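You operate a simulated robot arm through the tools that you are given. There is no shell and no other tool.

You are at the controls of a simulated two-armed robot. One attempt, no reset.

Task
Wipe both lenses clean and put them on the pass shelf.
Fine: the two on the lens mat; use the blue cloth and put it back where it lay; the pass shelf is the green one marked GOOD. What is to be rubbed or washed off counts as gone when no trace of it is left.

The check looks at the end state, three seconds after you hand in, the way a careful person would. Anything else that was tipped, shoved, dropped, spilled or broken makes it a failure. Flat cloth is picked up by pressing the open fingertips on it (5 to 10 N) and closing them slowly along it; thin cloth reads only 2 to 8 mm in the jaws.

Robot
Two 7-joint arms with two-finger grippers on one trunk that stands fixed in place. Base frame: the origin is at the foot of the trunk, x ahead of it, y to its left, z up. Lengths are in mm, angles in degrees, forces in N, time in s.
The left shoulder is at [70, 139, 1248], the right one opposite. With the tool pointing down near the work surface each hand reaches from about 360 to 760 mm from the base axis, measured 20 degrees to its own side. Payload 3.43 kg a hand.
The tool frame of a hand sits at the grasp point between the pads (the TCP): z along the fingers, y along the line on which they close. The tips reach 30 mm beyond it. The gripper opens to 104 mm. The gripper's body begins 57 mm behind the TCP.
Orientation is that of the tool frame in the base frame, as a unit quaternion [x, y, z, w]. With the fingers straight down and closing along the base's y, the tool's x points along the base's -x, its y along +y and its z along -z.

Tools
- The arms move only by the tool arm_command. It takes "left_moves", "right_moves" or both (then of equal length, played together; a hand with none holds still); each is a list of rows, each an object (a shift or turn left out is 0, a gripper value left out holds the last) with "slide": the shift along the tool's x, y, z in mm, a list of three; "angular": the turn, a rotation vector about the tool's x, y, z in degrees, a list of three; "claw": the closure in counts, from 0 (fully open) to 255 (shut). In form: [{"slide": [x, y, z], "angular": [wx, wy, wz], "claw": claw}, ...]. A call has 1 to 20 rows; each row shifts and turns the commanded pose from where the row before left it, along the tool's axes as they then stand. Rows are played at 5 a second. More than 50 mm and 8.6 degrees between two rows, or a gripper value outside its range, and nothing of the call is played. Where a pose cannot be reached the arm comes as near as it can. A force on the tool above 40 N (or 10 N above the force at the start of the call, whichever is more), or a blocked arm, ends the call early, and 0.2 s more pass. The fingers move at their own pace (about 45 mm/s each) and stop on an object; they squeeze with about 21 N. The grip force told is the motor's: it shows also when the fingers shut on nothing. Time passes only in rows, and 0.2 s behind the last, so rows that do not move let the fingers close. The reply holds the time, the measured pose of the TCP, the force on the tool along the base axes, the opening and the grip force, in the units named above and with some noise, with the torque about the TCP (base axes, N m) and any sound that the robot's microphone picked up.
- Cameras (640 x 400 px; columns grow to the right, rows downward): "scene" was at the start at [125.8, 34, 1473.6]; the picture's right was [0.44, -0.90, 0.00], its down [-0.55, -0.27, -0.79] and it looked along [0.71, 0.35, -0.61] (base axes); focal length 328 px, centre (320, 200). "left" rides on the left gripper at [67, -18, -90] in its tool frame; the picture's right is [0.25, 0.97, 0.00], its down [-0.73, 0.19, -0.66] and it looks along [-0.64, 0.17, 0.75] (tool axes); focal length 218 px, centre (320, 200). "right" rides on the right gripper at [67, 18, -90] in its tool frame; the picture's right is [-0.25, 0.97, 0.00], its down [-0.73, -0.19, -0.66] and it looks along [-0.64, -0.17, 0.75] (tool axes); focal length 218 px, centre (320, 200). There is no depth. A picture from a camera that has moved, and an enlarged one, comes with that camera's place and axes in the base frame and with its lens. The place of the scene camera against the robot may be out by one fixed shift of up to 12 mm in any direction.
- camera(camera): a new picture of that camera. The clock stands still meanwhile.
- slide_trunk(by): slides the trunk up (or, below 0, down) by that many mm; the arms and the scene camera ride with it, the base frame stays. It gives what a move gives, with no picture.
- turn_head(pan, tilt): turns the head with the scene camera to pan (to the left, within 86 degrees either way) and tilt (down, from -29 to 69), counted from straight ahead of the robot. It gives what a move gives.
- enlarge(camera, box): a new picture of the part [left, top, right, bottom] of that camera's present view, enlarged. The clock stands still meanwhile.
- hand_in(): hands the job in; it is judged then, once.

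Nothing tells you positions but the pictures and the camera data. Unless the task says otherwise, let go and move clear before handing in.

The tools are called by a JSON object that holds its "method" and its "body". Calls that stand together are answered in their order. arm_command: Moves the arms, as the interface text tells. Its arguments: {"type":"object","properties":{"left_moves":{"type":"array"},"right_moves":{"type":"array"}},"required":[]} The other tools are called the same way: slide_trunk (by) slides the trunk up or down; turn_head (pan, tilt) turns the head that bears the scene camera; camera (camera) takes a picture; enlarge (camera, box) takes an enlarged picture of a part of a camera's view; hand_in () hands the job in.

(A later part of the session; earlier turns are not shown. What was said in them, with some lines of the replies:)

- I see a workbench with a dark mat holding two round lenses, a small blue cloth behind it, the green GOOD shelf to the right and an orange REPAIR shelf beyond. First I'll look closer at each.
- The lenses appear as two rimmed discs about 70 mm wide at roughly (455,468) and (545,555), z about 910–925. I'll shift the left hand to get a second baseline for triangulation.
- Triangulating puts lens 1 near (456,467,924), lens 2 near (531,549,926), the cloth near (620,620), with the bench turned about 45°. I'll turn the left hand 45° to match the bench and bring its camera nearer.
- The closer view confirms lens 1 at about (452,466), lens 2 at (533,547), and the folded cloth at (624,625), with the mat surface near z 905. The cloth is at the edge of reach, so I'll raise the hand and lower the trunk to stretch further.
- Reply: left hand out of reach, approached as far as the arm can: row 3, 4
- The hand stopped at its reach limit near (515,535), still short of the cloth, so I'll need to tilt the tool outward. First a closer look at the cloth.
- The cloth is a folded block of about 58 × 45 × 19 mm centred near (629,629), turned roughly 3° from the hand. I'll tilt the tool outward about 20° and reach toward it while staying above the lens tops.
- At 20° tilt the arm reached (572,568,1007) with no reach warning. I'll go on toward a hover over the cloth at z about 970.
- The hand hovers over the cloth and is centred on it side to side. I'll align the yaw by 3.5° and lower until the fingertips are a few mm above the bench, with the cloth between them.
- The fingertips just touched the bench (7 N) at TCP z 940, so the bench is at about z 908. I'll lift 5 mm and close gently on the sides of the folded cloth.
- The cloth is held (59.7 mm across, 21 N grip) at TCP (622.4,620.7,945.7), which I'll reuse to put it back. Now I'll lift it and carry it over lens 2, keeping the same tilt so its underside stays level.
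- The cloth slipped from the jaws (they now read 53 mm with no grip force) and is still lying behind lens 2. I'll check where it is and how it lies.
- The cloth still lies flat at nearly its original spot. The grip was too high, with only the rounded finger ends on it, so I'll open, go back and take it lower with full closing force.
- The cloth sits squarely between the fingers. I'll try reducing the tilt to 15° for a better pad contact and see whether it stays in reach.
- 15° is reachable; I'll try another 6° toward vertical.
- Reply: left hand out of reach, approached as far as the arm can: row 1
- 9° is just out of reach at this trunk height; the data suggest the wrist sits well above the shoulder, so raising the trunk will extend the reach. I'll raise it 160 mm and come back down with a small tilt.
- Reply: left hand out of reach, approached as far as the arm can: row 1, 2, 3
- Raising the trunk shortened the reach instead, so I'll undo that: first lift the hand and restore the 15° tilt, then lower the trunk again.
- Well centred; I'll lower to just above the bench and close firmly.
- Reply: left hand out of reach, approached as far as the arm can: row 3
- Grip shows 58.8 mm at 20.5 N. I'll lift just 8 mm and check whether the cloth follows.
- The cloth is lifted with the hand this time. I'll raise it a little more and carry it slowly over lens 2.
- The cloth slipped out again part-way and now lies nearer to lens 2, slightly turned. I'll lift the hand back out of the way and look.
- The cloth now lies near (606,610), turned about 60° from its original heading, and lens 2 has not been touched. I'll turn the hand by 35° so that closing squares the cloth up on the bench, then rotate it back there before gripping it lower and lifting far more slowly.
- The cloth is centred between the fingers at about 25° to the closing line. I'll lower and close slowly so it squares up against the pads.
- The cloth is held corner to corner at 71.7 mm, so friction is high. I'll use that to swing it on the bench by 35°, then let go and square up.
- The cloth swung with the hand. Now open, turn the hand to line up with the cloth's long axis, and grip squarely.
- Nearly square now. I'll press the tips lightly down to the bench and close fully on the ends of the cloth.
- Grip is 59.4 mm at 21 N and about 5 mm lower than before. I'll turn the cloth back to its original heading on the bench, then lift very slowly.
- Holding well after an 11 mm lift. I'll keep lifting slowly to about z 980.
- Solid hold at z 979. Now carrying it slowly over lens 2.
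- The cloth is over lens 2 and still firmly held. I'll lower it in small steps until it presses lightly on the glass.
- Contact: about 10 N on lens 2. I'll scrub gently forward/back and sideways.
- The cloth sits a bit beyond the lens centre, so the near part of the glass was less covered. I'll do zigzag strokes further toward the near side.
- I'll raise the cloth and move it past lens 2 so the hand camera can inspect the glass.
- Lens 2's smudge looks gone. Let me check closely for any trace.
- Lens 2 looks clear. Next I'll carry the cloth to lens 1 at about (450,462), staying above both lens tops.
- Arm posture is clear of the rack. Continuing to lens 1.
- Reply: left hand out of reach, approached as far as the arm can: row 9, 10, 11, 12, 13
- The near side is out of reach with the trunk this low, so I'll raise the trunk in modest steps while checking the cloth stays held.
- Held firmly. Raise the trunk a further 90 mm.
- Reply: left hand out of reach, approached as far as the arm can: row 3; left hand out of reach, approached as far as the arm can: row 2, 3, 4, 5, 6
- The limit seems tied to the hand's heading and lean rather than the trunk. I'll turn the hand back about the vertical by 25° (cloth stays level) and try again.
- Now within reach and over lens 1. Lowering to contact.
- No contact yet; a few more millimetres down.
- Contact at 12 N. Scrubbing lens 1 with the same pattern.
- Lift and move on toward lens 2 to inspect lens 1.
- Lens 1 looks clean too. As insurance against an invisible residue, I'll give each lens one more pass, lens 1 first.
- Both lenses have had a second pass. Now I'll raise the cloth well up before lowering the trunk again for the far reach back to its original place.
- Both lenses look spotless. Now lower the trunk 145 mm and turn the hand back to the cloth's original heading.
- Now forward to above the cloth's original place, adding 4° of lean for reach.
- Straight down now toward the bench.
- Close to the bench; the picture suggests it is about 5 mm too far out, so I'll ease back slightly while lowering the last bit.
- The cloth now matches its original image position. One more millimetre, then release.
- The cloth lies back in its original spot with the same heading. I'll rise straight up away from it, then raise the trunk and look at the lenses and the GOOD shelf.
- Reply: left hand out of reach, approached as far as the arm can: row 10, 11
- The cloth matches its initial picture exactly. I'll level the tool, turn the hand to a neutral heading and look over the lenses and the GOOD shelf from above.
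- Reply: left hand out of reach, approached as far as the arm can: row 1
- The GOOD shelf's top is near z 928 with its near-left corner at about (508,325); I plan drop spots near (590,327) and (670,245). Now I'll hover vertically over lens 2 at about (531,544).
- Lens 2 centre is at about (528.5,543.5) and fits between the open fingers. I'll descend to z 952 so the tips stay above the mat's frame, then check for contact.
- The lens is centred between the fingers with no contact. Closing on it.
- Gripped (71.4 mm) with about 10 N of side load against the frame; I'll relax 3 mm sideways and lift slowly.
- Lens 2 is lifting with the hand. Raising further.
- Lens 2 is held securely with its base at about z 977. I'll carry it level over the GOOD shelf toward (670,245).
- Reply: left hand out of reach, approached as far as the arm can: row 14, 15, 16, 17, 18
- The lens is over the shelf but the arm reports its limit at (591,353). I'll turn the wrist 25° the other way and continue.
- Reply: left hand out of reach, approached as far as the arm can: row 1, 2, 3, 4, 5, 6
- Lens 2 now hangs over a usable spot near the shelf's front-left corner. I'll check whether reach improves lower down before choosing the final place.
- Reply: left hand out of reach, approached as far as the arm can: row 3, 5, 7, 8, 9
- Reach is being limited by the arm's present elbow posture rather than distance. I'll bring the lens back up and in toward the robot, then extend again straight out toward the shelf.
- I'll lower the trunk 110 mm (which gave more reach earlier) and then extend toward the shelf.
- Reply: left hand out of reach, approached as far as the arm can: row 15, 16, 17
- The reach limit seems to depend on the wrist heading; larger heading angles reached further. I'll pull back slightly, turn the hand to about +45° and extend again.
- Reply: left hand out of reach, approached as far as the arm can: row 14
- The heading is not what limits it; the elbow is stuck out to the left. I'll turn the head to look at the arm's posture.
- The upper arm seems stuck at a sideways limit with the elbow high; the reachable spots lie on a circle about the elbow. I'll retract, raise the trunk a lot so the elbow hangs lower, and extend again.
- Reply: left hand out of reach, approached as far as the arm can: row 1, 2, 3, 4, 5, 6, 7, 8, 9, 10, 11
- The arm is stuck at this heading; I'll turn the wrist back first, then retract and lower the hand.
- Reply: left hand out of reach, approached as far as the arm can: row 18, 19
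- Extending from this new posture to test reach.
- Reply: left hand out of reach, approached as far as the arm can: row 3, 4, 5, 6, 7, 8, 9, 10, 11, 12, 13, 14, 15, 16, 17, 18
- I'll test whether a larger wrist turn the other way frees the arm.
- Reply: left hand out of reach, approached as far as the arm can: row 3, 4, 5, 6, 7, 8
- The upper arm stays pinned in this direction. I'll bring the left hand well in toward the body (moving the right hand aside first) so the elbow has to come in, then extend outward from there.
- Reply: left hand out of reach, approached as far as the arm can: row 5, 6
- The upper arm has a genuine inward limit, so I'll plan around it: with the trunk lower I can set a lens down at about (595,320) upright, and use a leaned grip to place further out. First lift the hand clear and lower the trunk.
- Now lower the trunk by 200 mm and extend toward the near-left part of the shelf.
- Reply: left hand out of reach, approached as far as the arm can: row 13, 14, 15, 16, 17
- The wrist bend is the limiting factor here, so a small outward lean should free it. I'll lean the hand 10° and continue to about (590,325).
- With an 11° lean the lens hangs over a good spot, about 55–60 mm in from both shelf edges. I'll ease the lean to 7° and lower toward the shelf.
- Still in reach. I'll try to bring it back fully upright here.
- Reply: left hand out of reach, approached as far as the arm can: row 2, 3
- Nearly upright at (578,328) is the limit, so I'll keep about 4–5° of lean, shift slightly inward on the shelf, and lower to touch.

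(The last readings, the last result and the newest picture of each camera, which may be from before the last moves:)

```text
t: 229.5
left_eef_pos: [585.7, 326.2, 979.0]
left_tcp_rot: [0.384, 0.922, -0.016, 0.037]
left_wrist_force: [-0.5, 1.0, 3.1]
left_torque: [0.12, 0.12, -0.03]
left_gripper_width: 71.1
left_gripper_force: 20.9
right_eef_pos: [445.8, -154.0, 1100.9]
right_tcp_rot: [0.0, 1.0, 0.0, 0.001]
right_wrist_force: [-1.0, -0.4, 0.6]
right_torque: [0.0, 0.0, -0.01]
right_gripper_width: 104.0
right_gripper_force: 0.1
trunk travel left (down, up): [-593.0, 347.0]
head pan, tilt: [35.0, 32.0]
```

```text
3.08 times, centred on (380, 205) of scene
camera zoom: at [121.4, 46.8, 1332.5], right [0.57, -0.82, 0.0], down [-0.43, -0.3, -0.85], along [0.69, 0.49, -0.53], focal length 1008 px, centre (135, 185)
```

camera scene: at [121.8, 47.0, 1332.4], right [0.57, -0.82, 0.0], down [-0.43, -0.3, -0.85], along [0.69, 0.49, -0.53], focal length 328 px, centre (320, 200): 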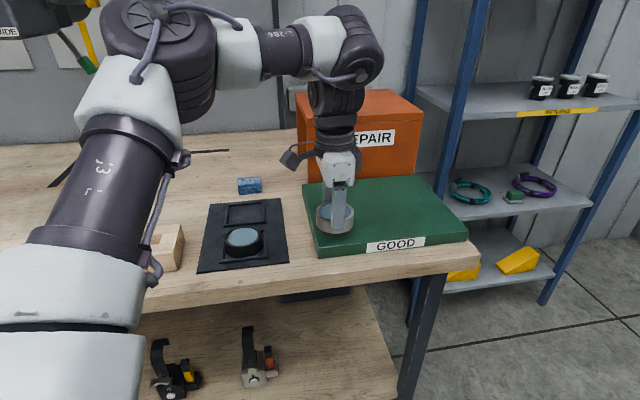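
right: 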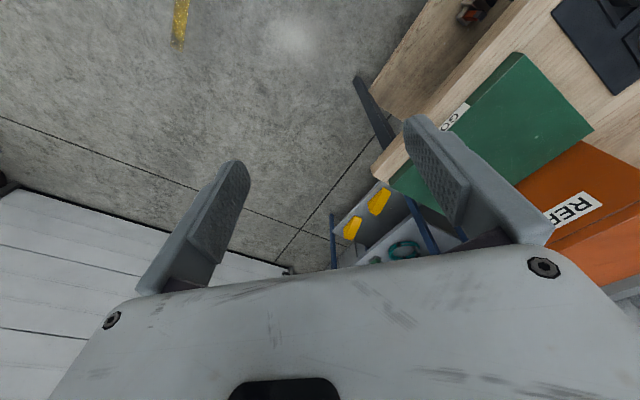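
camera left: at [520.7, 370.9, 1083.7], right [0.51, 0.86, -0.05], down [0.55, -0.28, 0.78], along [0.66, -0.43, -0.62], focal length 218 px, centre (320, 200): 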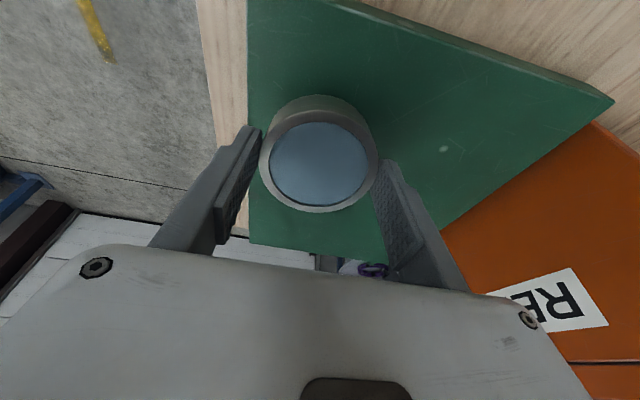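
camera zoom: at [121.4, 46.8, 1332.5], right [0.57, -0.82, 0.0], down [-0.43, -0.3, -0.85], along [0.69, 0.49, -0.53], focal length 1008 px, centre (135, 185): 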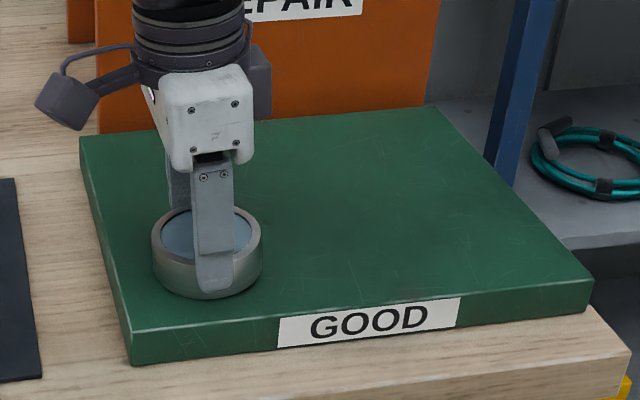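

Near edge is touching the shelf gently (about 5 N). Opening slowly to let it settle flat.

{"method": "arm_command", "body": {"left_moves": [{"claw": 84}, {}, {"claw": 78}, {"claw": 74}, {"claw": 70}, {"claw": 60}, {"claw": 30}, {"claw": 0}, {}, {}]}}

{"method": "camera", "body": {"camera": "left"}}

{"method": "enlarge", "body": {"camera": "scene", "box": [280, 140, 480, 270]}}

```text
t: 231.7
left_eef_pos: [586.6, 326.3, 978.7]
left_tcp_rot: [0.384, 0.923, -0.015, 0.037]
left_wrist_force: [0.0, -0.2, -0.6]
left_torque: [-0.02, -0.01, 0.0]
left_gripper_width: 104.1
left_gripper_force: 0.0
right_eef_pos: [446.2, -153.1, 1100.9]
right_tcp_rot: [0.0, 1.0, 0.0, 0.0]
right_wrist_force: [-0.4, 0.5, 0.0]
right_torque: [-0.01, 0.02, 0.02]
right_gripper_width: 104.2
right_gripper_force: 0.0
trunk travel left (down, up): [-593.0, 347.0]
head pan, tilt: [35.0, 32.0]
```

```text
taken
camera left: at [522.9, 365.8, 1061.9], right [0.51, 0.86, -0.02], down [0.61, -0.34, 0.71], along [0.61, -0.38, -0.7], focal length 218 px, centre (320, 200)
```

left: 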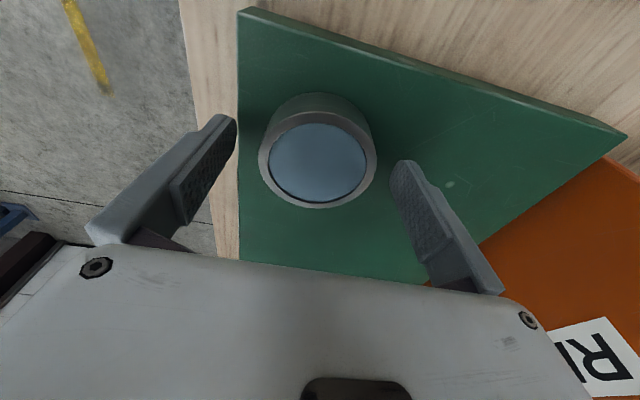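

```text
3.08 times, centred on (380, 205) of scene
camera zoom: at [121.7, 46.9, 1332.4], right [0.57, -0.82, 0.0], down [-0.43, -0.3, -0.85], along [0.69, 0.49, -0.53], focal length 1008 px, centre (135, 185)
```

zoom: 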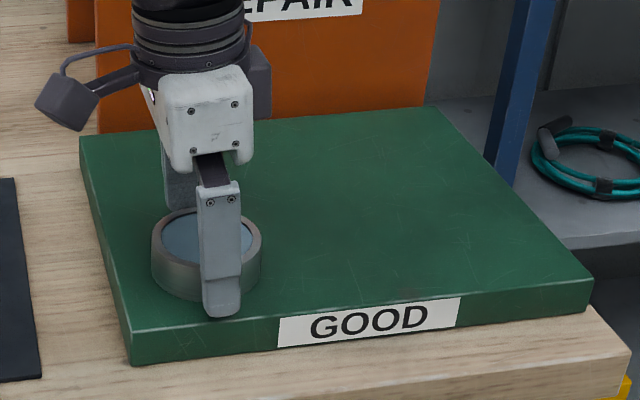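

Lens 2 sits flat on the GOOD shelf. I'll rise clear, then test with the empty hand what lean is needed to reach the second spot at about (674,242).

{"method": "arm_command", "body": {"left_moves": [{"slide": [0, 0, -10]}, {"slide": [0, 0, -20]}, {"slide": [0, 0, -30]}, {"angular": [0, -5, 0]}, {"angular": [0, -5, 0]}, {"slide": [-30, 0, 8]}, {"slide": [-30, 1, 8]}, {"slide": [-30, 1, 8]}, {"slide": [-28, 1, 8]}, {"slide": [10, 0, 40]}, {}, {}]}}

{"method": "camera", "body": {"camera": "scene"}}

```text
t: 234.3
left_eef_pos: [618.5, 265.7, 973.7]
left_tcp_rot: [0.381, 0.916, -0.049, 0.116]
left_wrist_force: [0.0, 0.1, -0.4]
left_torque: [-0.01, 0.0, -0.03]
left_gripper_width: 104.2
left_gripper_force: 0.0
left hand out of reach, approached as far as the arm can: row 3, 8, 9
right_eef_pos: [445.1, -153.1, 1101.6]
right_tcp_rot: [0.0, 1.0, 0.0, 0.001]
right_wrist_force: [0.3, 0.5, -0.6]
right_torque: [0.01, 0.01, 0.0]
right_gripper_width: 104.1
right_gripper_force: 0.0
trunk travel left (down, up): [-593.0, 347.0]
head pan, tilt: [35.0, 32.0]
```

```text
taken
camera scene: at [121.9, 46.6, 1332.4], right [0.57, -0.82, 0.0], down [-0.43, -0.3, -0.85], along [0.69, 0.49, -0.53], focal length 328 px, centre (320, 200)
```

scene: 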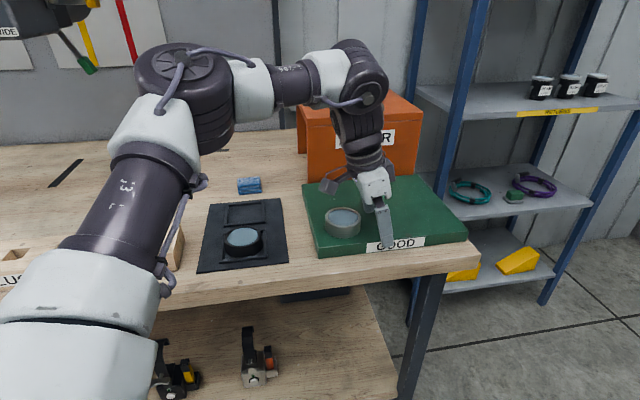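

14.5° of lean reaches (618,266); about 24° should reach (653,257), clear of lens 2. I'll go to lens 1 and set up a grip with that lean so it can be set down level.

{"method": "arm_command", "body": {"left_moves": [{"slide": [-8, 0, -32]}, {"slide": [-8, 0, -32]}, {"slide": [-8, 0, -32]}, {"slide": [35.8, 2.9, -9.3]}, {"slide": [35.8, 2.9, -9.3]}, {"slide": [35.8, 2.9, -9.3]}, {"slide": [35.8, 2.9, -9.3]}, {"slide": [35.8, 2.9, -9.3]}, {"slide": [35.8, 2.9, -9.3]}, {"slide": [35.8, 2.9, -9.3]}, {"angular": [0, -5, 0]}, {"angular": [0, -5, 0]}, {}, {}]}}

{"method": "camera", "body": {"camera": "left"}}

{"method": "camera", "body": {"camera": "scene"}}

```text
t: 237.3
left_eef_pos: [430.7, 468.7, 1064.0]
left_tcp_rot: [0.375, 0.902, -0.082, 0.197]
left_wrist_force: [0.1, 0.1, -0.4]
left_torque: [-0.01, -0.02, 0.0]
left_gripper_width: 103.9
left_gripper_force: 0.1
left hand out of reach, approached as far as the arm can: row 2, 3
right_eef_pos: [445.5, -153.6, 1101.3]
right_tcp_rot: [0.0, 1.0, 0.0, 0.0]
right_wrist_force: [-0.1, -0.5, 0.2]
right_torque: [0.03, -0.01, 0.02]
right_gripper_width: 104.3
right_gripper_force: 0.0
trunk travel left (down, up): [-593.0, 347.0]
head pan, tilt: [35.0, 32.0]
```

```text
taken
camera left: at [349.5, 526.2, 1117.2], right [0.53, 0.84, -0.11], down [0.41, -0.14, 0.9], along [0.75, -0.52, -0.42], focal length 218 px, centre (320, 200)
```

left: 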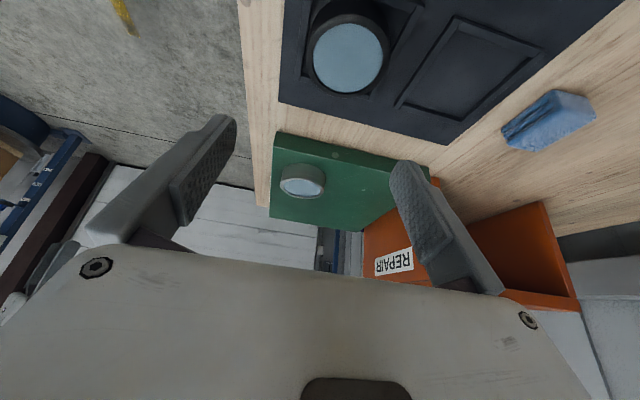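

```text
taken
camera scene: at [121.6, 47.1, 1332.4], right [0.57, -0.82, 0.0], down [-0.43, -0.3, -0.85], along [0.69, 0.49, -0.53], focal length 328 px, centre (320, 200)
```

scene: 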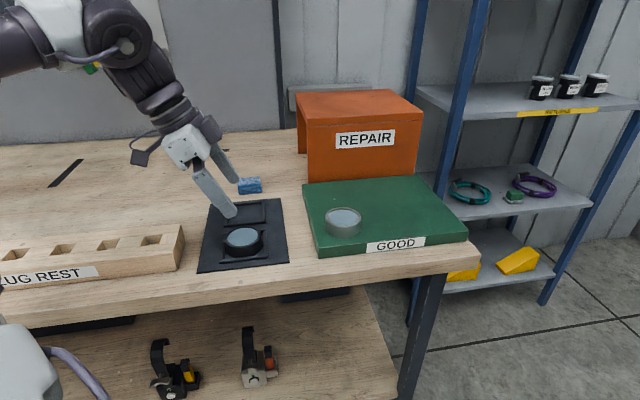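

The 24.7° lean works over lens 1. Lowering to hover for alignment.

{"method": "arm_command", "body": {"left_moves": [{"slide": [9.1, 4.2, 23]}, {"slide": [9.1, 4.2, 23]}, {"slide": [9.1, 4.2, 23]}, {}, {}]}}

{"method": "camera", "body": {"camera": "left"}}

{"method": "enlarge", "body": {"camera": "scene", "box": [150, 140, 310, 290]}}

```text
t: 238.5
left_eef_pos: [442.4, 475.8, 989.4]
left_tcp_rot: [0.376, 0.902, -0.081, 0.196]
left_wrist_force: [-0.2, 1.0, 0.0]
left_torque: [0.02, 0.0, 0.02]
left_gripper_width: 104.0
left_gripper_force: 0.0
right_eef_pos: [445.2, -153.8, 1099.7]
right_tcp_rot: [0.0, 1.0, -0.001, 0.0]
right_wrist_force: [-0.2, -0.2, 0.8]
right_torque: [0.06, 0.01, 0.02]
right_gripper_width: 104.1
right_gripper_force: 0.0
trunk travel left (down, up): [-593.0, 347.0]
head pan, tilt: [35.0, 32.0]
```

```text
taken
camera left: at [360.9, 532.3, 1042.3], right [0.52, 0.84, -0.11], down [0.41, -0.14, 0.9], along [0.75, -0.52, -0.42], focal length 218 px, centre (320, 200)
```

left: 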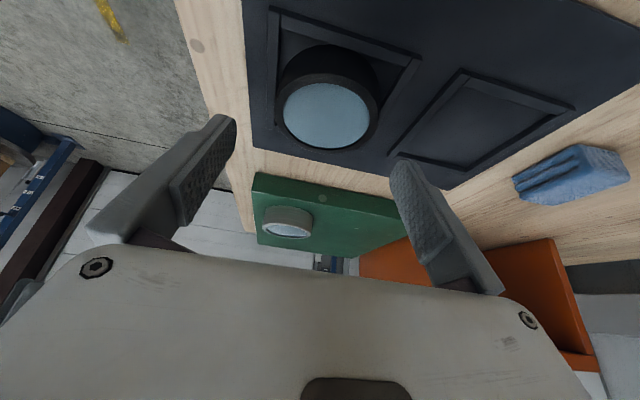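

```text
2.67 times, centred on (230, 215) of scene
camera zoom: at [121.6, 47.0, 1332.4], right [0.57, -0.82, 0.0], down [-0.43, -0.3, -0.85], along [0.69, 0.49, -0.53], focal length 874 px, centre (560, 160)
```

zoom: 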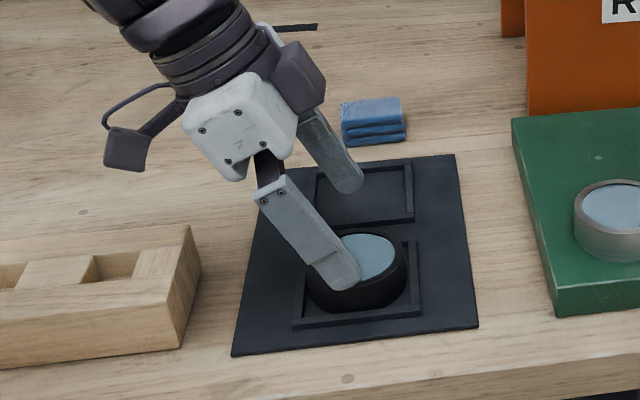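

Lens 1 is at about (447,470), nearly centred. The camera housing passes above the plug rack with roughly 20 mm to spare, so I'll descend part way and look.

{"method": "arm_command", "body": {"left_moves": [{"slide": [6.5, 0, 8]}, {"slide": [4.2, 0, 9.1]}, {}, {}]}}

{"method": "enlarge", "body": {"camera": "scene", "box": [130, 130, 310, 290]}}

{"method": "camera", "body": {"camera": "left"}}

```text
t: 239.5
left_eef_pos: [440.3, 475.6, 968.9]
left_tcp_rot: [0.375, 0.902, -0.082, 0.197]
left_wrist_force: [-0.7, 0.1, -0.1]
left_torque: [0.03, 0.0, 0.01]
left_gripper_width: 104.0
left_gripper_force: 0.1
right_eef_pos: [444.4, -151.4, 1101.9]
right_tcp_rot: [0.0, 1.0, 0.0, 0.0]
right_wrist_force: [-0.6, 0.1, 0.1]
right_torque: [0.03, -0.02, -0.02]
right_gripper_width: 104.2
right_gripper_force: 0.0
trunk travel left (down, up): [-593.0, 347.0]
head pan, tilt: [35.0, 32.0]
```

```text
2.50 times, centred on (220, 210) of scene
camera zoom: at [121.6, 47.1, 1332.4], right [0.57, -0.82, 0.0], down [-0.43, -0.3, -0.85], along [0.69, 0.49, -0.53], focal length 819 px, centre (570, 175)
```

zoom: 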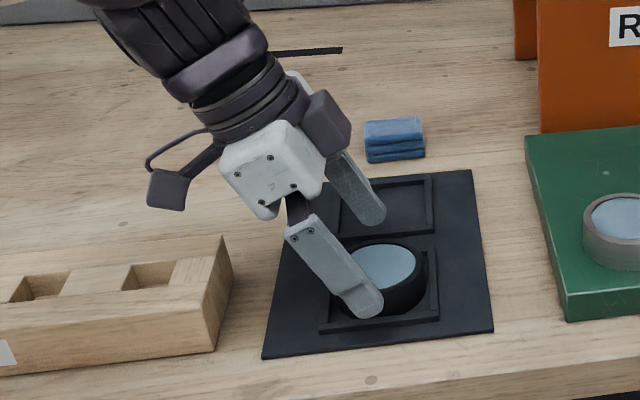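

```text
taken
camera left: at [359.3, 533.7, 1022.9], right [0.52, 0.84, -0.11], down [0.41, -0.14, 0.9], along [0.75, -0.52, -0.42], focal length 218 px, centre (320, 200)
```

left: 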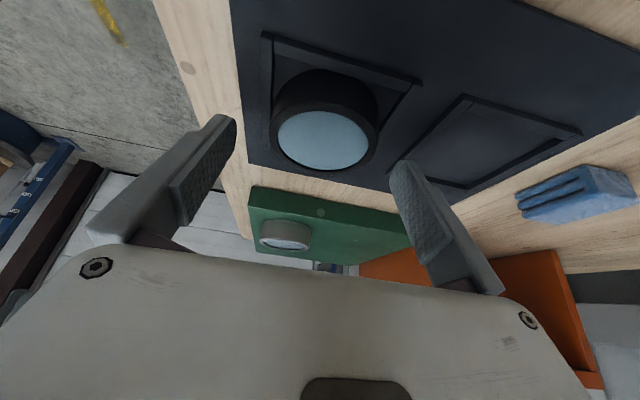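

Clear of the rack. Descending the rest of the way.

{"method": "arm_command", "body": {"left_moves": [{"slide": [2.1, 0, 4.5]}, {"slide": [2.1, 0, 4.5]}, {"slide": [2.1, 0, 4.5]}, {}, {}]}}

{"method": "enlarge", "body": {"camera": "scene", "box": [130, 130, 310, 290]}}

{"method": "camera", "body": {"camera": "left"}}

```text
t: 240.7
left_eef_pos: [441.4, 477.8, 955.2]
left_tcp_rot: [0.376, 0.902, -0.082, 0.195]
left_wrist_force: [-0.8, 0.0, 0.7]
left_torque: [-0.02, -0.04, -0.03]
left_gripper_width: 104.1
left_gripper_force: 0.0
right_eef_pos: [445.9, -153.9, 1101.2]
right_tcp_rot: [0.001, 1.0, 0.001, 0.0]
right_wrist_force: [0.0, 0.5, 0.1]
right_torque: [0.01, -0.01, 0.01]
right_gripper_width: 103.8
right_gripper_force: 0.0
trunk travel left (down, up): [-593.0, 347.0]
head pan, tilt: [35.0, 32.0]
```

```text
2.50 times, centred on (220, 210) of scene
camera zoom: at [121.6, 47.0, 1332.4], right [0.57, -0.82, 0.0], down [-0.43, -0.3, -0.85], along [0.69, 0.49, -0.53], focal length 819 px, centre (570, 175)
```

zoom: 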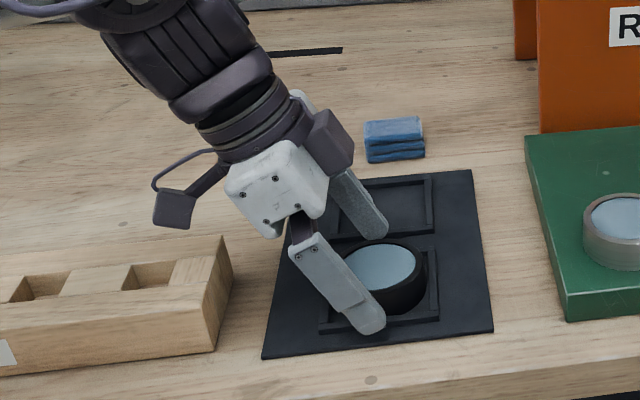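

```text
taken
camera left: at [359.2, 533.5, 1007.7], right [0.52, 0.84, -0.11], down [0.41, -0.14, 0.9], along [0.75, -0.52, -0.42], focal length 218 px, centre (320, 200)
```

left: 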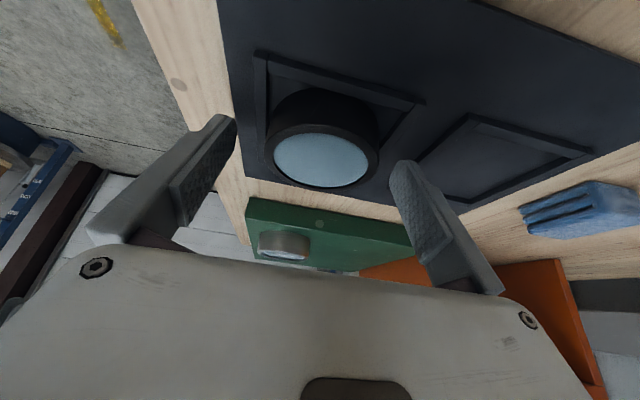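

Well centred on lens 1. Two or three more millimetres down, then close.

{"method": "arm_command", "body": {"left_moves": [{"slide": [1.4, 0, 3.1]}, {"claw": 40}, {"claw": 60}, {"claw": 75}, {"claw": 90}, {"claw": 120}, {"claw": 255}, {}, {}]}}

{"method": "camera", "body": {"camera": "left"}}

```text
t: 242.7
left_eef_pos: [439.4, 476.1, 950.5]
left_tcp_rot: [0.375, 0.902, -0.082, 0.196]
left_wrist_force: [0.9, 0.1, -0.3]
left_torque: [0.0, -0.04, 0.01]
left_gripper_width: 71.4
left_gripper_force: 21.0
right_eef_pos: [445.1, -153.3, 1100.3]
right_tcp_rot: [0.0, 1.0, 0.001, -0.001]
right_wrist_force: [-1.4, 0.4, -0.8]
right_torque: [-0.03, 0.0, 0.02]
right_gripper_width: 103.8
right_gripper_force: 0.0
trunk travel left (down, up): [-593.0, 347.0]
head pan, tilt: [35.0, 32.0]
```

```text
taken
camera left: at [359.6, 533.7, 1004.0], right [0.52, 0.84, -0.11], down [0.41, -0.14, 0.9], along [0.75, -0.52, -0.42], focal length 218 px, centre (320, 200)
```

left: 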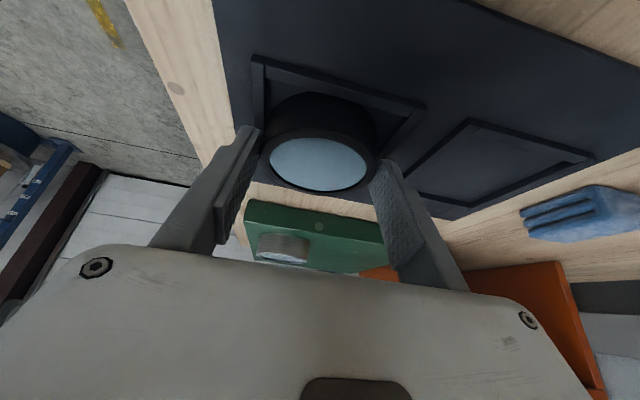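

Gripped at 71.4 mm, 21 N. Lifting slowly.

{"method": "arm_command", "body": {"left_moves": [{"slide": [-0.6, 0, -1.4]}, {"slide": [-0.6, 0, -1.4]}, {"slide": [-0.8, 0, -1.8]}, {"slide": [-0.8, 0, -1.8]}, {"slide": [-0.8, 0, -1.8]}, {"slide": [-0.8, 0, -1.8]}, {"slide": [-0.8, 0, -1.8]}, {}]}}

{"method": "enlarge", "body": {"camera": "scene", "box": [130, 130, 310, 290]}}

{"method": "camera", "body": {"camera": "left"}}

```text
t: 244.5
left_eef_pos: [440.2, 478.5, 964.1]
left_tcp_rot: [0.376, 0.902, -0.082, 0.196]
left_wrist_force: [0.3, 0.5, -2.3]
left_torque: [0.04, -0.03, 0.0]
left_gripper_width: 71.3
left_gripper_force: 21.3
right_eef_pos: [445.3, -153.3, 1101.6]
right_tcp_rot: [-0.001, 1.0, 0.001, 0.0]
right_wrist_force: [-0.2, 0.1, -0.4]
right_torque: [-0.01, -0.01, 0.02]
right_gripper_width: 103.6
right_gripper_force: 0.0
trunk travel left (down, up): [-593.0, 347.0]
head pan, tilt: [35.0, 32.0]
```

```text
2.50 times, centred on (220, 210) of scene
camera zoom: at [121.9, 47.3, 1332.4], right [0.57, -0.82, 0.0], down [-0.43, -0.3, -0.85], along [0.69, 0.49, -0.53], focal length 819 px, centre (570, 175)
```

zoom: 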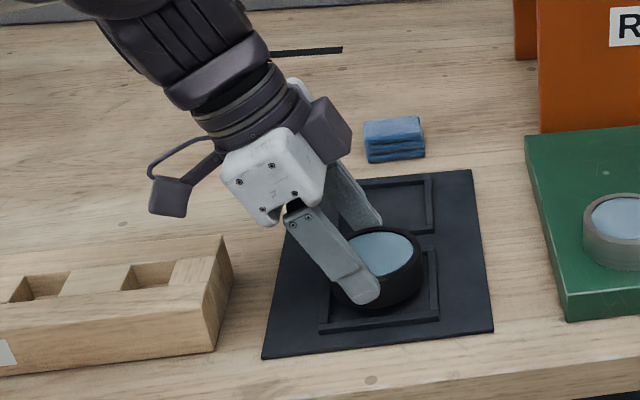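

```text
taken
camera left: at [359.3, 534.2, 1017.1], right [0.52, 0.84, -0.11], down [0.41, -0.14, 0.9], along [0.75, -0.52, -0.42], focal length 218 px, centre (320, 200)
```

left: 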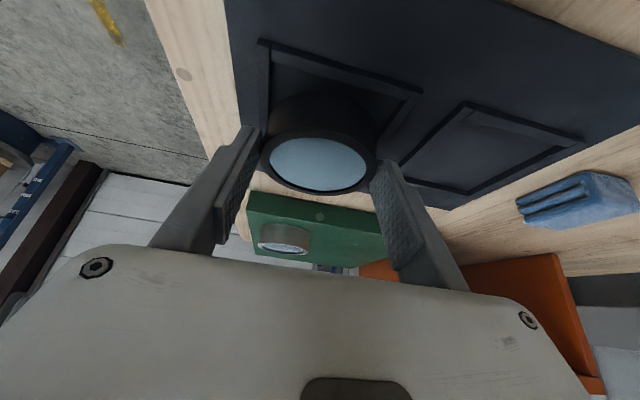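

Lens 1 is held level and free of its frame. Raising to clear lens 2 on the way.

{"method": "arm_command", "body": {"left_moves": [{"slide": [-0.8, 0, -1.8]}, {"slide": [-1.7, 0, -3.7]}, {"slide": [-1.7, 0, -3.7]}, {"slide": [-1.7, 0, -3.7]}, {"slide": [-1.7, 0, -3.7]}, {"slide": [-1.7, 0, -3.7]}, {"slide": [-1.7, 0, -3.7]}, {"slide": [-1.7, 0, -3.7]}, {"slide": [-1.7, 0, -3.7]}, {"slide": [-1.7, 0, -3.7]}, {"slide": [-1.7, 0, -3.7]}, {"slide": [-1.7, 0, -3.7]}, {"slide": [-1.7, 0, -3.7]}, {"slide": [-1.7, 0, -3.7]}, {"slide": [-1.7, 0, -3.7]}, {"slide": [-1.7, 0, -3.7]}, {"slide": [-1.7, 0, -3.7]}, {"slide": [-1.7, 0, -3.7]}, {"slide": [-0.8, 0, -1.8]}, {}]}}

{"method": "camera", "body": {"camera": "left"}}

```text
t: 248.7
left_eef_pos: [441.0, 477.1, 1036.9]
left_tcp_rot: [0.375, 0.902, -0.082, 0.197]
left_wrist_force: [-0.4, 0.6, -2.4]
left_torque: [0.03, 0.01, -0.03]
left_gripper_width: 71.3
left_gripper_force: 21.1
right_eef_pos: [444.4, -152.6, 1100.4]
right_tcp_rot: [-0.001, 1.0, 0.001, 0.0]
right_wrist_force: [-0.4, -0.2, -0.5]
right_torque: [-0.01, 0.0, -0.03]
right_gripper_width: 103.9
right_gripper_force: 0.1
trunk travel left (down, up): [-593.0, 347.0]
head pan, tilt: [35.0, 32.0]
```

```text
taken
camera left: at [359.7, 534.1, 1090.6], right [0.52, 0.84, -0.11], down [0.41, -0.14, 0.9], along [0.75, -0.52, -0.42], focal length 218 px, centre (320, 200)
```

left: 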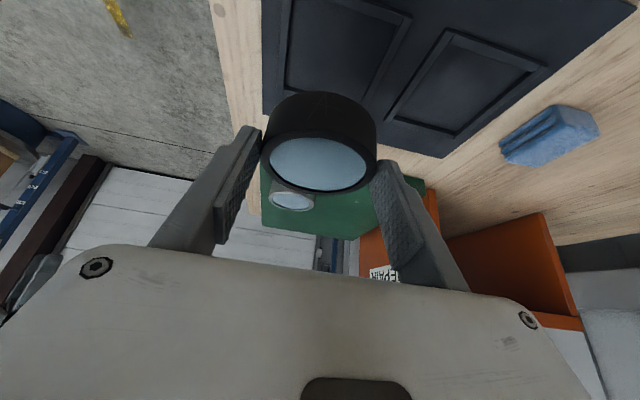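

Carrying lens 1 level across toward the shelf, first half.

{"method": "arm_command", "body": {"left_moves": [{"slide": [-6, 0, 2.8]}, {"slide": [-12.4, -0.2, 5.73]}, {"slide": [-12.4, -0.2, 5.73]}, {"slide": [-12.4, -0.2, 5.73]}, {"slide": [-12.4, -0.2, 5.73]}, {"slide": [-12.4, -0.2, 5.73]}, {"slide": [-12.4, -0.2, 5.73]}, {"slide": [-12.4, -0.2, 5.73]}, {"slide": [-12.4, -0.2, 5.73]}, {"slide": [-12.4, -0.2, 5.73]}, {"slide": [-12.4, -0.2, 5.73]}, {"slide": [-12.4, -0.2, 5.73]}, {"slide": [-6, 0, 2.8]}, {}]}}

{"method": "camera", "body": {"camera": "scene"}}

```text
t: 251.7
left_eef_pos: [554.0, 359.7, 1037.0]
left_tcp_rot: [0.375, 0.902, -0.081, 0.197]
left_wrist_force: [0.1, 0.8, -2.2]
left_torque: [0.0, 0.03, -0.04]
left_gripper_width: 71.2
left_gripper_force: 21.5
right_eef_pos: [445.2, -152.7, 1101.1]
right_tcp_rot: [0.001, 1.0, 0.0, 0.0]
right_wrist_force: [0.8, -0.4, -0.3]
right_torque: [0.0, 0.0, -0.03]
right_gripper_width: 103.9
right_gripper_force: 0.0
trunk travel left (down, up): [-593.0, 347.0]
head pan, tilt: [35.0, 32.0]
```

```text
taken
camera scene: at [121.8, 47.3, 1332.4], right [0.57, -0.82, 0.0], down [-0.43, -0.3, -0.85], along [0.69, 0.49, -0.53], focal length 328 px, centre (320, 200)
```

scene: 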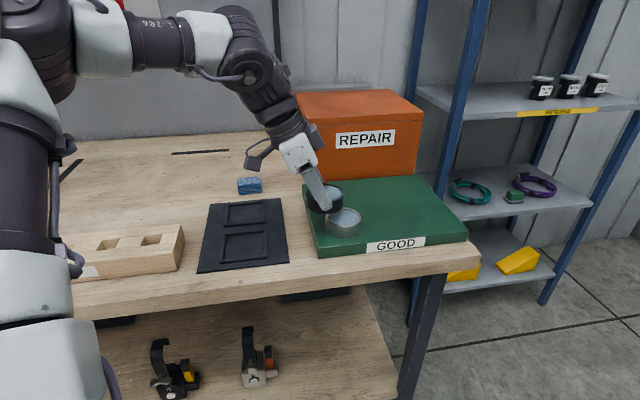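

{"method": "arm_command", "body": {"left_moves": [{"slide": [-6, 0, 2.8]}, {"slide": [-11.4, -0.2, 5.26]}, {"slide": [-11.4, -0.2, 5.26]}, {"slide": [-11.4, -0.2, 5.26]}, {"slide": [-11.4, -0.2, 5.26]}, {"slide": [-11.4, -0.2, 5.26]}, {"slide": [-11.4, -0.2, 5.26]}, {"slide": [-11.4, -0.2, 5.26]}, {"slide": [-11.4, -0.2, 5.26]}, {"slide": [-11.4, -0.2, 5.26]}, {"slide": [-11.4, -0.2, 5.26]}, {"slide": [-6, 0, 2.8]}, {}]}}

{"method": "camera", "body": {"camera": "left"}}

{"method": "enlarge", "body": {"camera": "scene", "box": [280, 120, 480, 270]}}

```text
t: 254.5
left_eef_pos: [650.8, 259.0, 1035.2]
left_tcp_rot: [0.376, 0.902, -0.082, 0.195]
left_wrist_force: [0.7, 0.3, -2.4]
left_torque: [0.04, 0.02, -0.01]
left_gripper_width: 71.6
left_gripper_force: 21.8
right_eef_pos: [446.0, -152.4, 1101.4]
right_tcp_rot: [0.0, 1.0, 0.0, 0.0]
right_wrist_force: [0.6, 0.5, 1.3]
right_torque: [0.05, 0.01, 0.01]
right_gripper_width: 103.8
right_gripper_force: 0.1
trunk travel left (down, up): [-593.0, 347.0]
head pan, tilt: [35.0, 32.0]
```

```text
taken
camera left: at [569.4, 316.0, 1088.8], right [0.52, 0.84, -0.11], down [0.41, -0.14, 0.9], along [0.75, -0.52, -0.42], focal length 218 px, centre (320, 200)
```

left: 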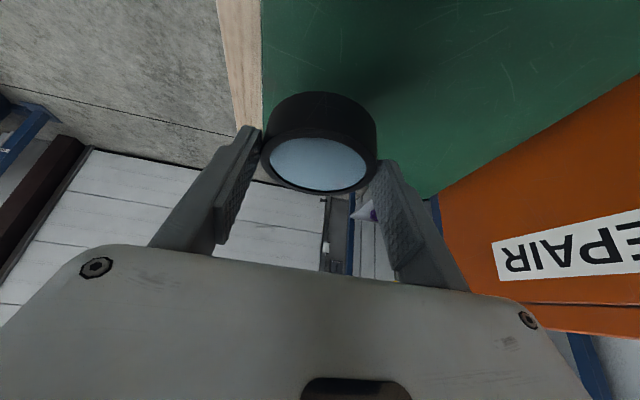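

```text
2.67 times, centred on (380, 195) of scene
camera zoom: at [121.8, 47.1, 1332.4], right [0.57, -0.82, 0.0], down [-0.43, -0.3, -0.85], along [0.69, 0.49, -0.53], focal length 874 px, centre (160, 213)
```

zoom: 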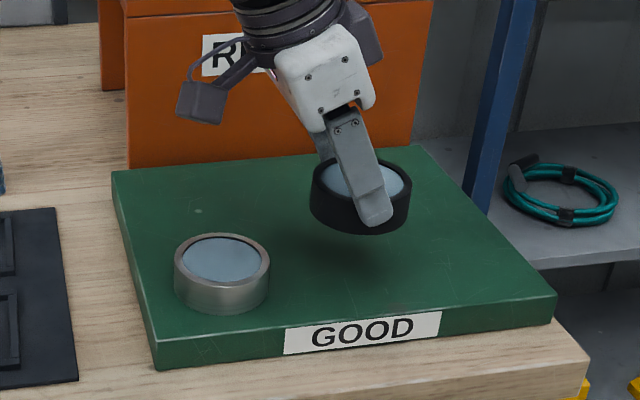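

Lens 1 is over a clear area of the GOOD shelf about 100 mm from lens 2. Lowering.

{"method": "arm_command", "body": {"left_moves": [{"slide": [0.8, 0, 1.8]}, {"slide": [1.7, 0, 3.65]}, {"slide": [1.7, 0, 3.65]}, {"slide": [1.7, 0, 3.65]}, {"slide": [1.7, 0, 3.65]}, {"slide": [1.7, 0, 3.65]}, {"slide": [1.7, 0, 3.65]}, {"slide": [1.7, 0, 3.65]}, {"slide": [1.7, 0, 3.65]}, {"slide": [1.7, 0, 3.65]}, {"slide": [1.7, 0, 3.65]}, {"slide": [1.7, 0, 3.65]}, {"slide": [0.8, 0, 1.8]}, {}]}}

{"method": "enlarge", "body": {"camera": "scene", "box": [280, 120, 480, 270]}}

```text
t: 257.5
left_eef_pos: [650.7, 260.2, 987.8]
left_tcp_rot: [0.375, 0.902, -0.081, 0.196]
left_wrist_force: [0.6, 0.0, -2.7]
left_torque: [0.02, 0.03, 0.02]
left_gripper_width: 71.3
left_gripper_force: 20.8
right_eef_pos: [444.6, -153.1, 1101.7]
right_tcp_rot: [0.001, 1.0, 0.0, 0.0]
right_wrist_force: [0.1, -0.7, 0.5]
right_torque: [-0.02, 0.0, 0.0]
right_gripper_width: 104.2
right_gripper_force: 0.1
trunk travel left (down, up): [-593.0, 347.0]
head pan, tilt: [35.0, 32.0]
```

```text
2.67 times, centred on (380, 195) of scene
camera zoom: at [122.0, 47.0, 1332.4], right [0.57, -0.82, 0.0], down [-0.43, -0.3, -0.85], along [0.69, 0.49, -0.53], focal length 874 px, centre (160, 213)
```

zoom: 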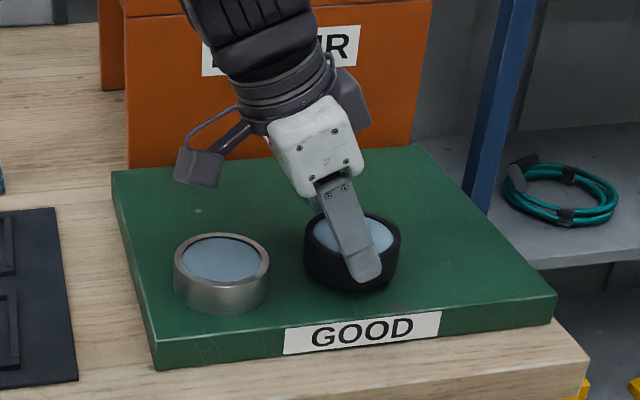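

{"method": "arm_command", "body": {"left_moves": [{"slide": [0.6, 0, 1.4]}, {"slide": [0.6, 0, 1.4]}, {"slide": [0.6, 0, 1.4]}, {"slide": [0.6, 0, 1.4]}, {"slide": [0.6, 0, 1.4]}, {}]}}

```text
t: 258.9
left_eef_pos: [650.1, 260.2, 979.9]
left_tcp_rot: [0.375, 0.903, -0.081, 0.196]
left_wrist_force: [0.2, -0.5, -2.2]
left_torque: [-0.02, 0.02, 0.03]
left_gripper_width: 71.5
left_gripper_force: 20.9
right_eef_pos: [445.3, -152.3, 1101.2]
right_tcp_rot: [-0.001, 1.0, 0.0, 0.0]
right_wrist_force: [-0.9, 0.4, -0.4]
right_torque: [-0.04, 0.01, -0.03]
right_gripper_width: 103.8
right_gripper_force: 0.0
trunk travel left (down, up): [-593.0, 347.0]
head pan, tilt: [35.0, 32.0]
```

{"method": "arm_command", "body": {"left_moves": [{"slide": [0.5, 0, 1.0]}, {"slide": [0.5, 0, 1.0]}, {"slide": [0.5, 0, 1.0]}, {}]}}

```text
t: 259.9
left_eef_pos: [650.0, 260.5, 977.9]
left_tcp_rot: [0.375, 0.902, -0.081, 0.196]
left_wrist_force: [0.8, -0.3, -2.1]
left_torque: [0.04, -0.04, -0.02]
left_gripper_width: 71.2
left_gripper_force: 21.3
right_eef_pos: [445.5, -153.4, 1100.7]
right_tcp_rot: [-0.001, 1.0, 0.001, 0.0]
right_wrist_force: [0.1, 0.8, -0.7]
right_torque: [-0.02, 0.01, 0.0]
right_gripper_width: 104.0
right_gripper_force: 0.1
trunk travel left (down, up): [-593.0, 347.0]
head pan, tilt: [35.0, 32.0]
```

{"method": "arm_command", "body": {"left_moves": [{"slide": [0.5, 0, 1.0]}, {"slide": [0.5, 0, 1.0]}, {"slide": [0.5, 0, 1.0]}, {}]}}

{"method": "enlarge", "body": {"camera": "scene", "box": [280, 140, 460, 270]}}

```text
t: 260.9
left_eef_pos: [650.8, 258.7, 975.2]
left_tcp_rot: [0.376, 0.901, -0.081, 0.2]
left_wrist_force: [4.7, 4.0, 13.4]
left_torque: [0.17, 0.09, 0.01]
left_gripper_width: 71.3
left_gripper_force: 21.0
right_eef_pos: [444.2, -152.9, 1102.5]
right_tcp_rot: [0.0, 1.0, 0.0, 0.001]
right_wrist_force: [0.3, -0.1, -1.1]
right_torque: [0.0, -0.03, 0.0]
right_gripper_width: 104.2
right_gripper_force: 0.0
trunk travel left (down, up): [-593.0, 347.0]
head pan, tilt: [35.0, 32.0]
```

```text
3.08 times, centred on (370, 205) of scene
camera zoom: at [120.7, 46.9, 1332.7], right [0.57, -0.82, 0.0], down [-0.43, -0.3, -0.85], along [0.69, 0.49, -0.53], focal length 1008 px, centre (166, 185)
```

zoom: 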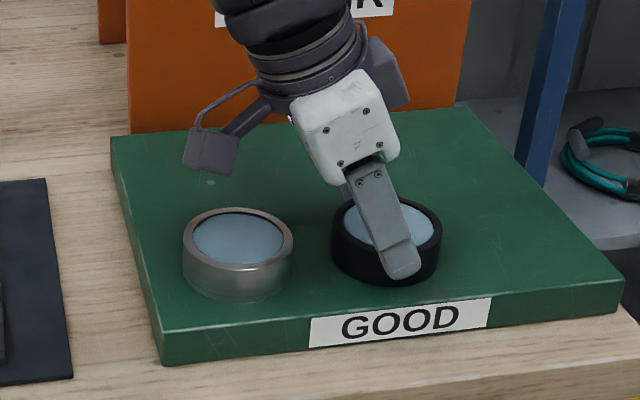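

Seated on the shelf (13 N). I'll ease up slightly and open slowly.

{"method": "arm_command", "body": {"left_moves": [{"slide": [-0.4, 0, -1.0]}, {}, {"claw": 84}, {"claw": 78}, {"claw": 74}, {"claw": 70}, {"claw": 55}, {"claw": 30}, {"claw": 0}, {}, {}]}}

{"method": "camera", "body": {"camera": "left"}}

{"method": "enlarge", "body": {"camera": "scene", "box": [280, 140, 460, 270]}}

```text
t: 263.3
left_eef_pos: [649.5, 260.8, 975.0]
left_tcp_rot: [0.376, 0.902, -0.083, 0.197]
left_wrist_force: [0.1, -1.0, -0.4]
left_torque: [0.01, -0.02, 0.06]
left_gripper_width: 104.0
left_gripper_force: 0.1
right_eef_pos: [445.0, -153.7, 1101.5]
right_tcp_rot: [0.0, 1.0, -0.001, 0.0]
right_wrist_force: [0.3, -0.3, -0.5]
right_torque: [-0.01, 0.01, -0.02]
right_gripper_width: 104.1
right_gripper_force: 0.1
trunk travel left (down, up): [-593.0, 347.0]
head pan, tilt: [35.0, 32.0]
```

```text
taken
camera left: at [569.1, 316.6, 1028.0], right [0.52, 0.84, -0.11], down [0.41, -0.14, 0.9], along [0.75, -0.52, -0.42], focal length 218 px, centre (320, 200)
```

left: 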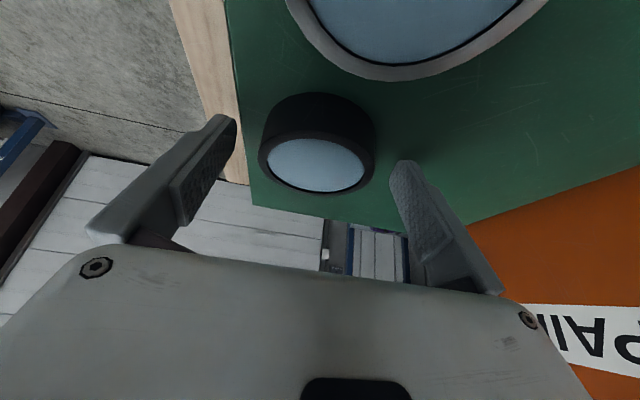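

```text
3.08 times, centred on (370, 205) of scene
camera zoom: at [121.8, 46.9, 1332.4], right [0.57, -0.82, 0.0], down [-0.43, -0.3, -0.85], along [0.69, 0.49, -0.53], focal length 1008 px, centre (166, 185)
```

zoom: 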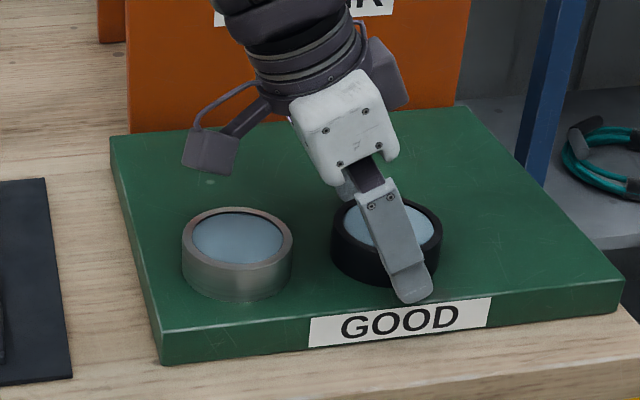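

Both lenses stand on the GOOD shelf. Rising straight up and moving the hand clear.

{"method": "arm_command", "body": {"left_moves": [{"slide": [-2.1, 0, -4.5]}, {"slide": [-4.2, 0, -9.1]}, {"slide": [-6.3, 0, -13.6]}, {"slide": [-8.4, 0, -18]}, {"slide": [-8.4, 0, -18]}, {"slide": [-8.4, 0, -18]}, {"slide": [0, 0, -30]}, {"slide": [10, 0, -35]}, {"slide": [20, 0, -35]}, {"slide": [25, 0, -30]}, {"slide": [30, 10, -20]}, {"slide": [30, 10, -20]}, {"slide": [30, 10, -20]}, {}, {}]}}

{"method": "turn_head", "body": {"pan": 26.3, "tilt": 37.7}}

{"method": "camera", "body": {"camera": "scene"}}

```text
t: 266.5
left_eef_pos: [519.6, 433.7, 1174.8]
left_tcp_rot: [0.376, 0.902, -0.082, 0.196]
left_wrist_force: [-0.9, -1.0, 1.2]
left_torque: [0.03, -0.01, -0.01]
left_gripper_width: 104.1
left_gripper_force: 0.0
left hand out of reach, approached as far as the arm can: row 6
right_eef_pos: [444.0, -152.7, 1101.0]
right_tcp_rot: [0.0, 1.0, 0.0, 0.001]
right_wrist_force: [0.1, -0.7, 0.0]
right_torque: [-0.01, 0.01, 0.0]
right_gripper_width: 104.0
right_gripper_force: 0.1
trunk travel left (down, up): [-593.0, 347.0]
head pan, tilt: [35.0, 32.0]
```

```text
t: 267.2
left_eef_pos: [519.9, 433.1, 1174.6]
left_tcp_rot: [0.376, 0.902, -0.082, 0.197]
left_wrist_force: [0.9, 0.5, 0.8]
left_torque: [0.0, 0.01, 0.01]
left_gripper_width: 104.2
left_gripper_force: 0.1
right_eef_pos: [445.3, -154.1, 1102.2]
right_tcp_rot: [0.0, 1.0, 0.0, -0.001]
right_wrist_force: [0.1, -1.1, 0.0]
right_torque: [-0.01, 0.02, 0.0]
right_gripper_width: 104.1
right_gripper_force: 0.0
trunk travel left (down, up): [-593.0, 347.0]
head pan, tilt: [26.3, 37.7]
```

```text
taken
camera scene: at [125.7, 34.0, 1323.7], right [0.44, -0.9, 0.0], down [-0.55, -0.27, -0.79], along [0.71, 0.35, -0.61], focal length 328 px, centre (320, 200)
```

scene: 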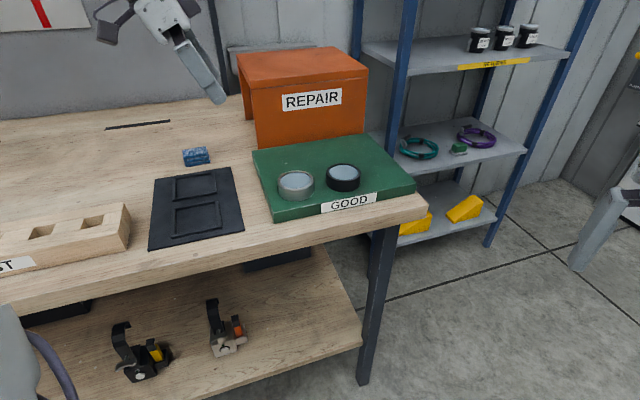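

Everything looks in place. I'll raise the trunk to the starting height for a like-for-like comparison and a close look at the lenses.

{"method": "slide_trunk", "body": {"by": 150}}

{"method": "enlarge", "body": {"camera": "scene", "box": [250, 180, 410, 280]}}

{"method": "enlarge", "body": {"camera": "scene", "box": [150, 170, 310, 310]}}

{"method": "camera", "body": {"camera": "left"}}

```text
t: 268.9
left_eef_pos: [520.4, 432.5, 1323.9]
left_tcp_rot: [0.375, 0.902, -0.081, 0.197]
left_wrist_force: [0.6, 0.4, -0.3]
left_torque: [-0.01, -0.03, 0.0]
left_gripper_width: 104.2
left_gripper_force: 0.1
right_eef_pos: [444.9, -152.7, 1250.4]
right_tcp_rot: [0.001, 1.0, 0.0, 0.0]
right_wrist_force: [0.2, -0.4, -0.5]
right_torque: [0.02, -0.02, -0.01]
right_gripper_width: 103.9
right_gripper_force: 0.0
trunk travel left (down, up): [-743.0, 197.0]
head pan, tilt: [26.3, 37.7]
```

```text
4.00 times, centred on (330, 230) of scene
camera zoom: at [126.0, 33.9, 1473.6], right [0.44, -0.9, 0.0], down [-0.55, -0.27, -0.79], along [0.71, 0.35, -0.61], focal length 1310 px, centre (280, 80)
```

zoom: 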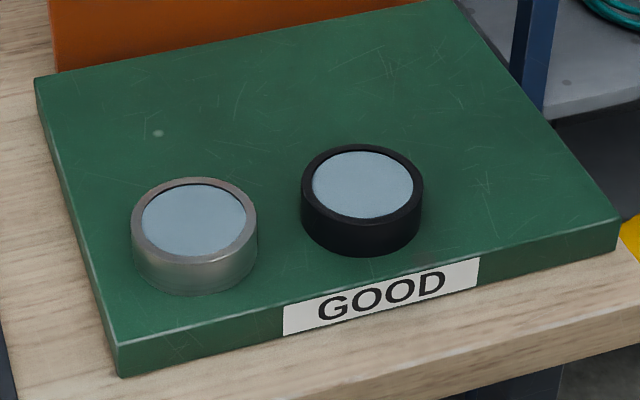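

```text
2.86 times, centred on (230, 240) of scene
camera zoom: at [126.0, 33.9, 1473.6], right [0.44, -0.9, 0.0], down [-0.55, -0.27, -0.79], along [0.71, 0.35, -0.61], focal length 936 px, centre (577, 86)
```

zoom: 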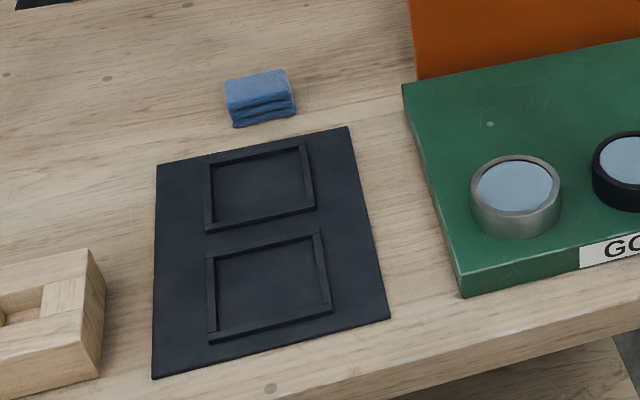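

```text
taken
camera left: at [439.2, 489.8, 1377.3], right [0.52, 0.84, -0.11], down [0.41, -0.14, 0.9], along [0.75, -0.52, -0.42], focal length 218 px, centre (320, 200)
```

left: 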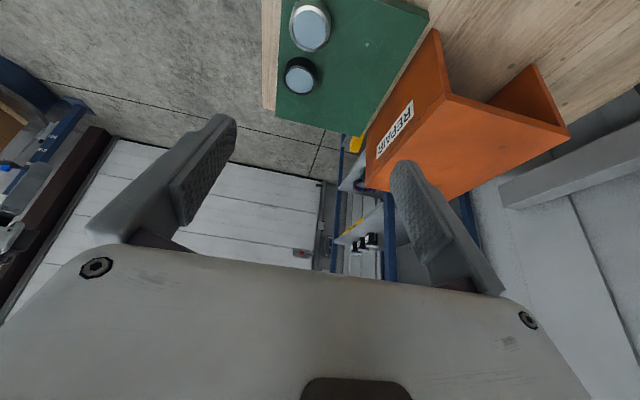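

The cloth, mat and rack are where they were. One last close look at the glass.

{"method": "enlarge", "body": {"camera": "scene", "box": [278, 208, 360, 258]}}

{"method": "enlarge", "body": {"camera": "left", "box": [275, 0, 345, 100]}}

```text
7.80 times, centred on (319, 233) of scene
camera zoom: at [126.0, 33.9, 1473.6], right [0.44, -0.9, 0.0], down [-0.55, -0.27, -0.79], along [0.71, 0.35, -0.61], focal length 2557 px, centre (328, -58)
```

zoom: 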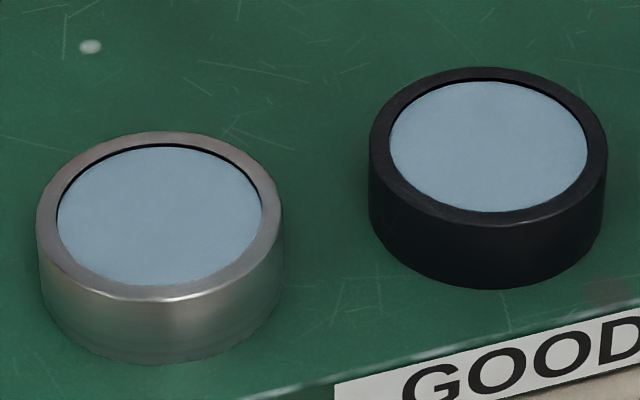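

```text
4.00 times, centred on (310, 50) of left
camera zoom: at [439.2, 489.8, 1377.3], right [0.52, 0.84, -0.11], down [0.41, -0.14, 0.9], along [0.75, -0.52, -0.42], focal length 873 px, centre (360, 800)
```

zoom: 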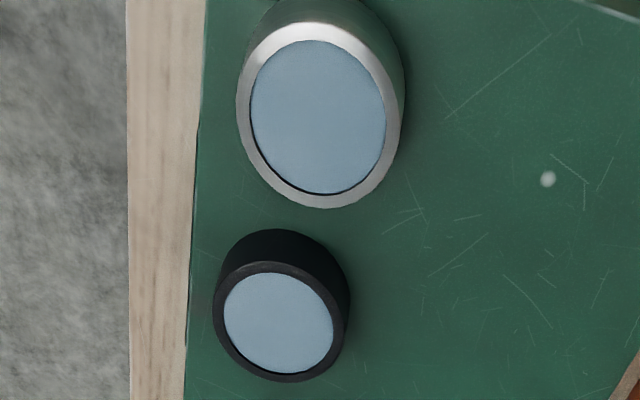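

Both lenses are clean and flat on the GOOD shelf. The cloth is back where it lay, and both hands are clear, so I'm handing in.

{"method": "hand_in", "body": {}}

```text
The job is handed in.
```

I wiped both lenses and set them flat on the green GOOD shelf. In close-up pictures neither lens shows any trace of a smudge. I've handed the job in; the check hasn't reported a result yet.

- **Cloth:** It slipped out of the gripper on the first two pick-up attempts, falling only a short way onto the bench, and I held it firmly after that. It's back in its original spot and heading, within about 3 mm judging by the pictures.
- **Lenses:** Each got two wiping passes. The silver-rimmed lens was let go with a slight tilt, about 5°, and settled flat. The black-rimmed one was set down level. They stand about 100 mm apart and clear of the shelf edges.
- **Everything else:** The lens mat and the wooden plug rack match their starting pictures, and I saw nothing else on the bench disturbed. Both hands are empty and clear of the bench.
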